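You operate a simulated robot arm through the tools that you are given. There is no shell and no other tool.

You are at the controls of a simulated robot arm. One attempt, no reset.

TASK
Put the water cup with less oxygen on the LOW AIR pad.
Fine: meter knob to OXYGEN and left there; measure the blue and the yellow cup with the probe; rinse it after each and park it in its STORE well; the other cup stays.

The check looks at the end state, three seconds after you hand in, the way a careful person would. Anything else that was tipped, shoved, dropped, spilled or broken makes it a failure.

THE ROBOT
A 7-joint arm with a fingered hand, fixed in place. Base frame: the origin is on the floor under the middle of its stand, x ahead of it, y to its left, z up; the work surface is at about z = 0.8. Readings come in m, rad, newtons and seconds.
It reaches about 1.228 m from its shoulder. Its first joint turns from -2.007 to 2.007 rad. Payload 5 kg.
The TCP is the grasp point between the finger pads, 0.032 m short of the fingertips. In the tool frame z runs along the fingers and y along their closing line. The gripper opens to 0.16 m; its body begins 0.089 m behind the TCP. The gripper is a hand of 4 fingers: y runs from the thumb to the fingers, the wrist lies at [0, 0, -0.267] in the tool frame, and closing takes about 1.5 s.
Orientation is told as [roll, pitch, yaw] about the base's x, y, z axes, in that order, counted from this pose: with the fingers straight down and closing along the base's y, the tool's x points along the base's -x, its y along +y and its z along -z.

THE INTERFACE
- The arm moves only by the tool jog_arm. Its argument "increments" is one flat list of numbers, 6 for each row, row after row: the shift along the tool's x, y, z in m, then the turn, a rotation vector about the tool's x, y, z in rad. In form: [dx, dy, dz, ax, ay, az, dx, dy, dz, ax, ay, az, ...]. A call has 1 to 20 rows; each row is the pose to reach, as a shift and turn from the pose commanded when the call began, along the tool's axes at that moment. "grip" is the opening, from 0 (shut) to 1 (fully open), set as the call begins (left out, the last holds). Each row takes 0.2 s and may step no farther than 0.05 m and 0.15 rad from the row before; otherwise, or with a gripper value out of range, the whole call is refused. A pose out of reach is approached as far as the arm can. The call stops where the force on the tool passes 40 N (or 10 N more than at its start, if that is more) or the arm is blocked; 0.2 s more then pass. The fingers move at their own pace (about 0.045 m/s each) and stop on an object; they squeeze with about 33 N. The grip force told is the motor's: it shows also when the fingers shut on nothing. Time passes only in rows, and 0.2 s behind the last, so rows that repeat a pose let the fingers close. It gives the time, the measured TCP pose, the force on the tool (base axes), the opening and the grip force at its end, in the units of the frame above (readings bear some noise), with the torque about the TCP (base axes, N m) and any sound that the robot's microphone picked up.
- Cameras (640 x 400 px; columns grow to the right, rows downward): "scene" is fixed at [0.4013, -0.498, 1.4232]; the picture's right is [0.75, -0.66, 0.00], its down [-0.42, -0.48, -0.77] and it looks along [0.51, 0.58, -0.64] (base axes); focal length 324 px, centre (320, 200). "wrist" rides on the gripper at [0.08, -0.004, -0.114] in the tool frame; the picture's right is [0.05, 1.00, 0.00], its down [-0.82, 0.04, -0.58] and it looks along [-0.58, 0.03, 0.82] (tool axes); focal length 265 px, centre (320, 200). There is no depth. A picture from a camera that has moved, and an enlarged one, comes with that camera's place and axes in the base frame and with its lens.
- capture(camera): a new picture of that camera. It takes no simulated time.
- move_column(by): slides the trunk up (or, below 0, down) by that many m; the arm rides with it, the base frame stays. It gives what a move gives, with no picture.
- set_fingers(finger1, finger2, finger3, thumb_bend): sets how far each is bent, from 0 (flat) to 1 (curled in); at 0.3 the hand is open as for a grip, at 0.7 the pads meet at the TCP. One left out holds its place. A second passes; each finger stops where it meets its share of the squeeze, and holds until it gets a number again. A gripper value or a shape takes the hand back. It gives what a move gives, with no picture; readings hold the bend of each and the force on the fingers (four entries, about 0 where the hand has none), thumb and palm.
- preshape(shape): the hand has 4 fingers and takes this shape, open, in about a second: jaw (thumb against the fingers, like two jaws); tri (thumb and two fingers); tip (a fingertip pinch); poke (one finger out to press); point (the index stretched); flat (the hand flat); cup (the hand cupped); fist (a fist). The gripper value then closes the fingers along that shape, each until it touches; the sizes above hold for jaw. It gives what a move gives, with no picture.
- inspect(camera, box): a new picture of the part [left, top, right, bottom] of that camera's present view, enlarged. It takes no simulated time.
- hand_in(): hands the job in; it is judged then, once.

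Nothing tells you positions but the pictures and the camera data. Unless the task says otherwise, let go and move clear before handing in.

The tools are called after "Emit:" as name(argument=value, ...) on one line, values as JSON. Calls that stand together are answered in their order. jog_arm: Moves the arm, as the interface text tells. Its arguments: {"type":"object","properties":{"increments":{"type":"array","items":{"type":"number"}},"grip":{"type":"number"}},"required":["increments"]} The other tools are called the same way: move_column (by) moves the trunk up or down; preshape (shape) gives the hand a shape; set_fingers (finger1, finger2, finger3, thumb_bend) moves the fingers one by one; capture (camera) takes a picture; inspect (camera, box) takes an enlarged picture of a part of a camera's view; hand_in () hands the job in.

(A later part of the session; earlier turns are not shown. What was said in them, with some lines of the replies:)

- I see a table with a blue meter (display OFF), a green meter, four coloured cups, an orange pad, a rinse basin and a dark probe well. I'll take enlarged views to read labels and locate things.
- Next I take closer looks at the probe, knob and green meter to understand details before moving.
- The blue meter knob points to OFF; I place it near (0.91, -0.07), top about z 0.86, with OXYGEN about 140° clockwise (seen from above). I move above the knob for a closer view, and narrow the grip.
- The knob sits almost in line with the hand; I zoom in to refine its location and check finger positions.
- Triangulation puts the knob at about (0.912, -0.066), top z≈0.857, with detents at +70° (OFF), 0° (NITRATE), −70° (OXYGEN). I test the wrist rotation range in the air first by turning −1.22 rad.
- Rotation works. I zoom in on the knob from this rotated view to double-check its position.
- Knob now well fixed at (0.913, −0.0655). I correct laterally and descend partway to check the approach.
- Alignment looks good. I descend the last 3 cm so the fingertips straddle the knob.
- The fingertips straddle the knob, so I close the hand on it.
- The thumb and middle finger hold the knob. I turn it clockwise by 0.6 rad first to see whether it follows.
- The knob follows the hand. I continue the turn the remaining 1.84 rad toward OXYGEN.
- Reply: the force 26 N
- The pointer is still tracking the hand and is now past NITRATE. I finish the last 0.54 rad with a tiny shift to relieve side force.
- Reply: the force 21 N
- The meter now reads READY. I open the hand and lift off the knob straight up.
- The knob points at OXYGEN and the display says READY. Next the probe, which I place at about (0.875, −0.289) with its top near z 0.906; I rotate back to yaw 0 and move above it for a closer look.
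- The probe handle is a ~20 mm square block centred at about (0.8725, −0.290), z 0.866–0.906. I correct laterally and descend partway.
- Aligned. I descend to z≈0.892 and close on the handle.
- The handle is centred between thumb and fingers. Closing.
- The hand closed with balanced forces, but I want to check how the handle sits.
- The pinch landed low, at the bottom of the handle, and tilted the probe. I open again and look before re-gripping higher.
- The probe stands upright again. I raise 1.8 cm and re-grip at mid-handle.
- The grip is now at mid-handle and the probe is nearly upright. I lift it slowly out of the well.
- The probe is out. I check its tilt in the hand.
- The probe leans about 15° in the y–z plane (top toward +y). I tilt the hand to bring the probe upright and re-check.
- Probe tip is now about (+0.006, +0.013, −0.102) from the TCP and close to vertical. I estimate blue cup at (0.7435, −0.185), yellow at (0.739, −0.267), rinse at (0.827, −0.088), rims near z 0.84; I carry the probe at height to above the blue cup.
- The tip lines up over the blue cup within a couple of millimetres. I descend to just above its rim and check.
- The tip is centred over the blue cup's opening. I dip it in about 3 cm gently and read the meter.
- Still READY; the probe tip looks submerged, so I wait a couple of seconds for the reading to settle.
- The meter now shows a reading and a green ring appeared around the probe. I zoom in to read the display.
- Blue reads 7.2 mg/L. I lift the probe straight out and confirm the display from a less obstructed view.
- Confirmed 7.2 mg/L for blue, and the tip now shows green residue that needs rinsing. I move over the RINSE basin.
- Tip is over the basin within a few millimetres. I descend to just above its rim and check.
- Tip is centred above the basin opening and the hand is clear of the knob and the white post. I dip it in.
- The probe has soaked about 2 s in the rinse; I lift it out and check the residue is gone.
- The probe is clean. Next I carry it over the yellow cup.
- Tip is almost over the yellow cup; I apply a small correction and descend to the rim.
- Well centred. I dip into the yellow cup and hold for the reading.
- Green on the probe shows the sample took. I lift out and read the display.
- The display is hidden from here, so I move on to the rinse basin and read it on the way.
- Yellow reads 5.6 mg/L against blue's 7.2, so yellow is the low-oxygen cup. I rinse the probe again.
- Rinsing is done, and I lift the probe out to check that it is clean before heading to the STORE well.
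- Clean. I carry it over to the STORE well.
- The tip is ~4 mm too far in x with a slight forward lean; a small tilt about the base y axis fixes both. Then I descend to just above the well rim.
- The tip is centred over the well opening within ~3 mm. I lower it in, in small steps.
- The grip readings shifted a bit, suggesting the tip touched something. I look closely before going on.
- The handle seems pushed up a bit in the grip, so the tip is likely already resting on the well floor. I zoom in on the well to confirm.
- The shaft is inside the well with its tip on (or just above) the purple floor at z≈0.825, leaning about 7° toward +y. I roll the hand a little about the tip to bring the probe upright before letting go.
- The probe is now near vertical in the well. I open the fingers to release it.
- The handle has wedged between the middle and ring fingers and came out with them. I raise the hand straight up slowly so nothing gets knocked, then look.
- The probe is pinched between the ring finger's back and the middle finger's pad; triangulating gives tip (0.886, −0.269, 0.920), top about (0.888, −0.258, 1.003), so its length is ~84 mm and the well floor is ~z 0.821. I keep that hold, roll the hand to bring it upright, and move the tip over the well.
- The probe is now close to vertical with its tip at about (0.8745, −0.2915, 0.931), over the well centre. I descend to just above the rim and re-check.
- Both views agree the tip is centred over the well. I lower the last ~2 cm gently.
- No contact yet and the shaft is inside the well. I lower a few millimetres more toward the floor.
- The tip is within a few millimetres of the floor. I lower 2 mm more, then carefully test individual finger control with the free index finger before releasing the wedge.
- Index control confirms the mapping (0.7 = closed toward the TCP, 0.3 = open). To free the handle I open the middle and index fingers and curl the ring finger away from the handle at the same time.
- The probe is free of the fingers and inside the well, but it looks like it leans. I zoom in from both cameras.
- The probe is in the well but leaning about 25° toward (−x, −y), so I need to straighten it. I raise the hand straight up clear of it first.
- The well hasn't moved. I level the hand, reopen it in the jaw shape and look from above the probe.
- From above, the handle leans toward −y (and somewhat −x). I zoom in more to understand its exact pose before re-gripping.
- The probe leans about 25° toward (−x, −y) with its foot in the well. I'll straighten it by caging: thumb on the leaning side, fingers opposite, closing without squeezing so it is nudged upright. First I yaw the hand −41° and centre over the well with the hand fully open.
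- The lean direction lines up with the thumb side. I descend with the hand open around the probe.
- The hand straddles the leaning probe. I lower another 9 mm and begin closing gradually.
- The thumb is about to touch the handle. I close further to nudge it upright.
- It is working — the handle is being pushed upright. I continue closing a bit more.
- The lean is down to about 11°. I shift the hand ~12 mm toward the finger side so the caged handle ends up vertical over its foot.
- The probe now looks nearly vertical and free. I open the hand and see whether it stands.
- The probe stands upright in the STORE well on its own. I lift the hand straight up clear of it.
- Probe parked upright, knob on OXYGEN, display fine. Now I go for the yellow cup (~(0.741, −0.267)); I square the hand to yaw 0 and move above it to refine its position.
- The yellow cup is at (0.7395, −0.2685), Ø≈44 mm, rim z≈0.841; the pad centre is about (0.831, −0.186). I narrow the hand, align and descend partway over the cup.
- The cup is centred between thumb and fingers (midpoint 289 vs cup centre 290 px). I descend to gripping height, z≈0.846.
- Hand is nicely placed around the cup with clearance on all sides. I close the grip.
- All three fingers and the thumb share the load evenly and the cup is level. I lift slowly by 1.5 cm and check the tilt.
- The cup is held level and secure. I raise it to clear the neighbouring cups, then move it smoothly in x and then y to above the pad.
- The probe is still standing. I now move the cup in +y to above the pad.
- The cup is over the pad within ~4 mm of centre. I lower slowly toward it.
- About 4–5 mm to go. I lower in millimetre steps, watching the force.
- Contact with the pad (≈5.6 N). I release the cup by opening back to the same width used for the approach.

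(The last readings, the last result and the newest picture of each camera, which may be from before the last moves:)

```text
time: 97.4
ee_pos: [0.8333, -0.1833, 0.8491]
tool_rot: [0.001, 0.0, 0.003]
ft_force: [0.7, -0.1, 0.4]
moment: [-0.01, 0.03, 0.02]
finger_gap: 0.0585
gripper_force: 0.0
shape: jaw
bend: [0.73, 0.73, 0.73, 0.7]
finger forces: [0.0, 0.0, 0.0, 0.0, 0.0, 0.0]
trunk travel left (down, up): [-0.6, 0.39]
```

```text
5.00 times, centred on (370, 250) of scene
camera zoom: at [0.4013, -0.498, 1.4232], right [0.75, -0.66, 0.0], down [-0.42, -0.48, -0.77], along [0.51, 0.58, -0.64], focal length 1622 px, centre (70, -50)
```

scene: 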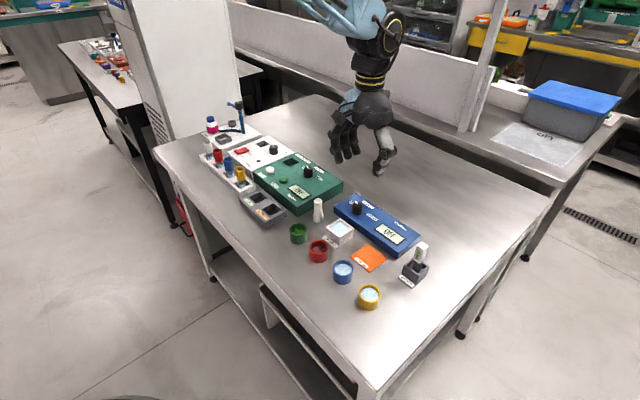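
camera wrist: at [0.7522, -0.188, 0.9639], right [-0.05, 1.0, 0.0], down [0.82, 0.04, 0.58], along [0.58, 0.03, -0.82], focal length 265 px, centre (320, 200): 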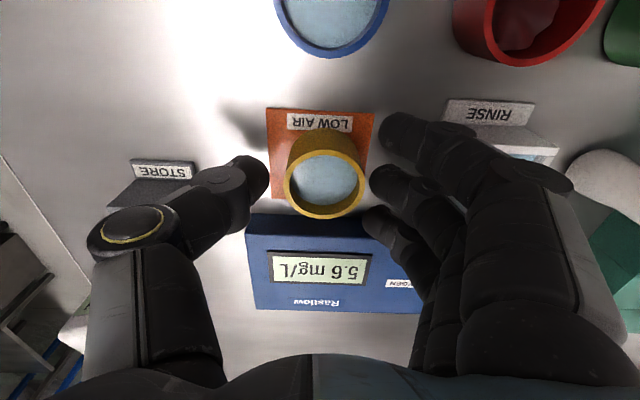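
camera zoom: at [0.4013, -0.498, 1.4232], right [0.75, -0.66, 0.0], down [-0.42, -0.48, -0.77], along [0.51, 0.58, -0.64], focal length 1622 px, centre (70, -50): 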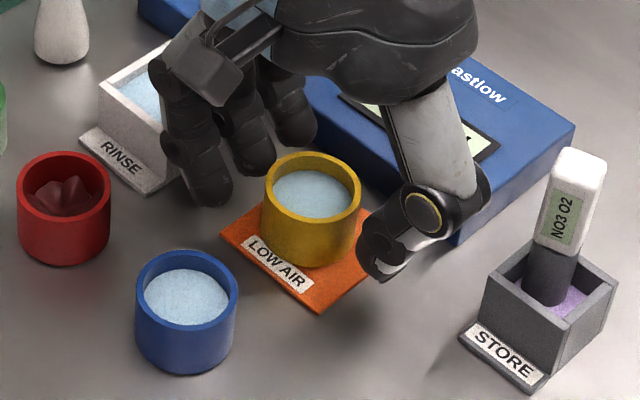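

The cup stands on the pad, untouched by the fingers. I centre the hand slightly (cup is nearer the fingers) and lift straight up.

Emit:
jog_arm(increments=[0, 0.0025, 0, 0, 0, 0, 0, 0.0025, -0.01, 0, 0, 0, 0, 0.0025, -0.03, 0, 0, 0, 0, 0.0025, -0.06, 0, 0, 0, 0, 0.0025, -0.1, 0, 0, 0, 0, 0.0025, -0.145, 0, 0, 0, 0, 0.0025, -0.19, 0, 0, 0, 0, 0.0025, -0.19, 0, 0, 0], grip=0.37)

Emit:
capture(camera="scene")

Emit:
inspect(camera="scene", box=[310, 180, 440, 310])

Emit:
capture(camera="wrist")

```text
time: 99.2
ee_pos: [0.8337, -0.1799, 1.0405]
tool_rot: [0.002, 0.0, 0.001]
ft_force: [-0.8, 0.0, 0.1]
moment: [-0.01, -0.02, 0.0]
finger_gap: 0.0587
gripper_force: 0.0
shape: jaw
bend: [0.73, 0.73, 0.73, 0.7]
finger forces: [0.0, 0.0, 0.0, 0.0, 0.1, 0.0]
trunk travel left (down, up): [-0.6, 0.39]
```

```text
taken
```

scene: 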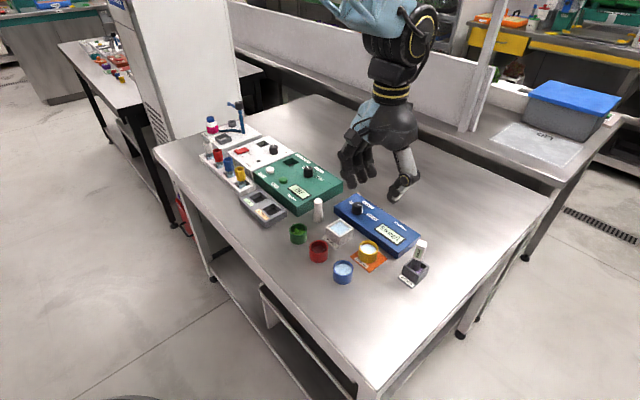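

```text
3.08 times, centred on (375, 245) of scene
camera zoom: at [0.4013, -0.498, 1.4232], right [0.75, -0.66, 0.0], down [-0.42, -0.48, -0.77], along [0.51, 0.58, -0.64], focal length 998 px, centre (151, 62)
```

zoom: 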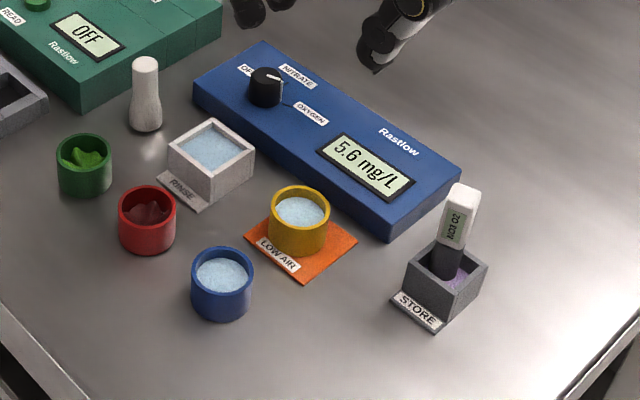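

```text
taken
camera wrist: at [0.752, -0.185, 1.1544], right [-0.05, 1.0, 0.0], down [0.82, 0.04, 0.58], along [0.58, 0.03, -0.82], focal length 265 px, centre (320, 200)
```

wrist: 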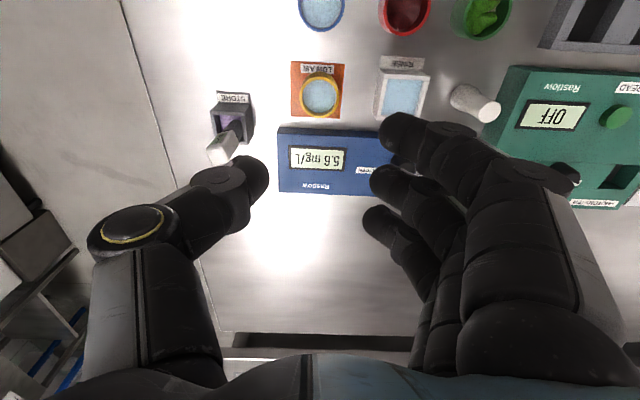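

Everything looks right: yellow cup on the pad, blue cup unmoved, probe upright in STORE, knob on OXYGEN. I do a last close check and back the arm away.

Emit:
jog_arm(increments=[0.02, 0, -0.03, 0, 0, 0, 0.05, 0, -0.06, 0, 0, 0, 0.08, 0, -0.08, 0, 0, 0, 0.11, 0, -0.09, 0, 0, 0, 0.11, 0, -0.09, 0, 0, 0], grip=0.6)

Emit:
inspect(camera="scene", box=[340, 190, 440, 290])

Emit:
inspect(camera="wrist", box=[230, 60, 450, 230])

Emit:
inspect(camera="scene", box=[190, 90, 350, 250])

```text
time: 100.4
ee_pos: [0.7232, -0.1834, 1.1285]
tool_rot: [0.002, 0.001, 0.001]
ft_force: [-0.3, -0.4, 1.1]
moment: [-0.01, -0.03, 0.01]
finger_gap: 0.0955
gripper_force: 0.1
shape: jaw
bend: [0.71, 0.71, 0.71, 0.69]
finger forces: [0.1, 0.0, 0.1, 0.0, 0.0, 0.1]
trunk travel left (down, up): [-0.6, 0.39]
```

```text
4.00 times, centred on (390, 240) of scene
camera zoom: at [0.4013, -0.498, 1.4232], right [0.75, -0.66, 0.0], down [-0.42, -0.48, -0.77], along [0.51, 0.58, -0.64], focal length 1297 px, centre (40, 40)
```

zoom: 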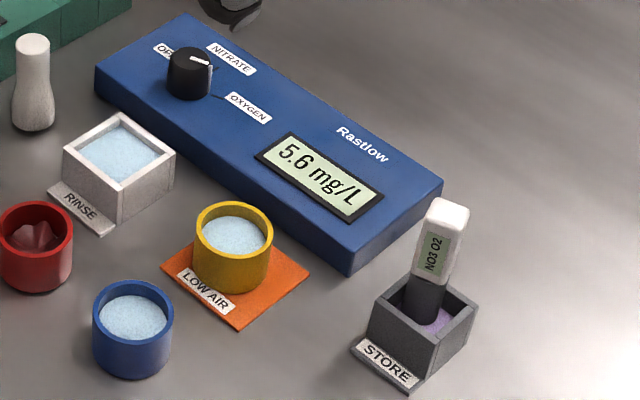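

```text
2.35 times, centred on (340, 145) of wrist
camera zoom: at [0.6415, -0.188, 1.2433], right [-0.05, 1.0, 0.0], down [0.82, 0.04, 0.58], along [0.58, 0.03, -0.82], focal length 624 px, centre (273, 329)
```

zoom: 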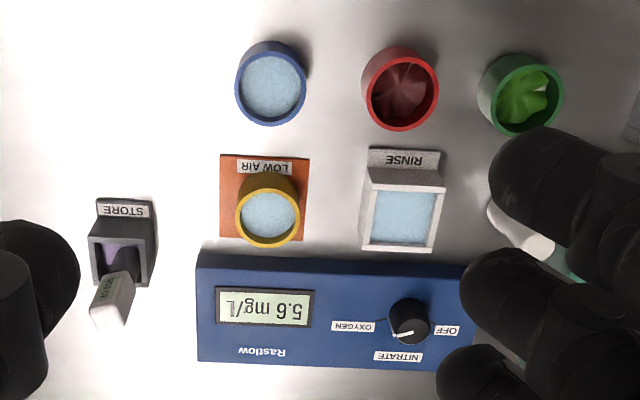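

```text
2.50 times, centred on (270, 170) of scene
camera zoom: at [0.4013, -0.498, 1.4232], right [0.75, -0.66, 0.0], down [-0.42, -0.48, -0.77], along [0.51, 0.58, -0.64], focal length 811 px, centre (445, 275)
```

zoom: 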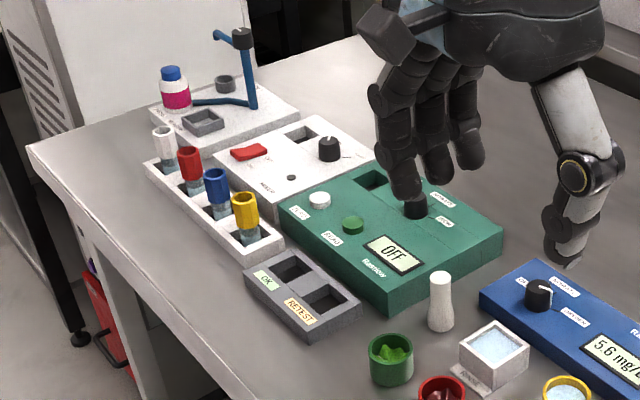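

The yellow cup (5.6 mg/L) is on the LOW AIR pad. Blue (7.2 mg/L) is where it was, the rinsed probe stands in STORE, the knob is on OXYGEN, and the arm is clear. I hand in.

Emit:
hand_in()

```text
The job is handed in.
```

The yellow cup had less oxygen, so it is now on the LOW AIR pad: yellow read 5.6 mg/L and blue read 7.2 mg/L. I've handed the job in but haven't seen the result of the check.

- **Meter:** the knob is on OXYGEN and was left there.
- **Probe:** it measured blue and then yellow. After each dip I rinsed it and saw no residue left on the tip. It now stands upright in its STORE well.
- **Other cups:** the blue cup stayed where it was, and so did the red and green ones. I saw no water spilled.

**Parking slip:** on the first try the probe handle caught between two fingers and came back out of the well. I put it back in, and it leaned until I nudged it upright. It stayed in the hand or the well throughout, the well did not move, and the last pictures show it standing straight. Its handle is turned slightly from how it started.
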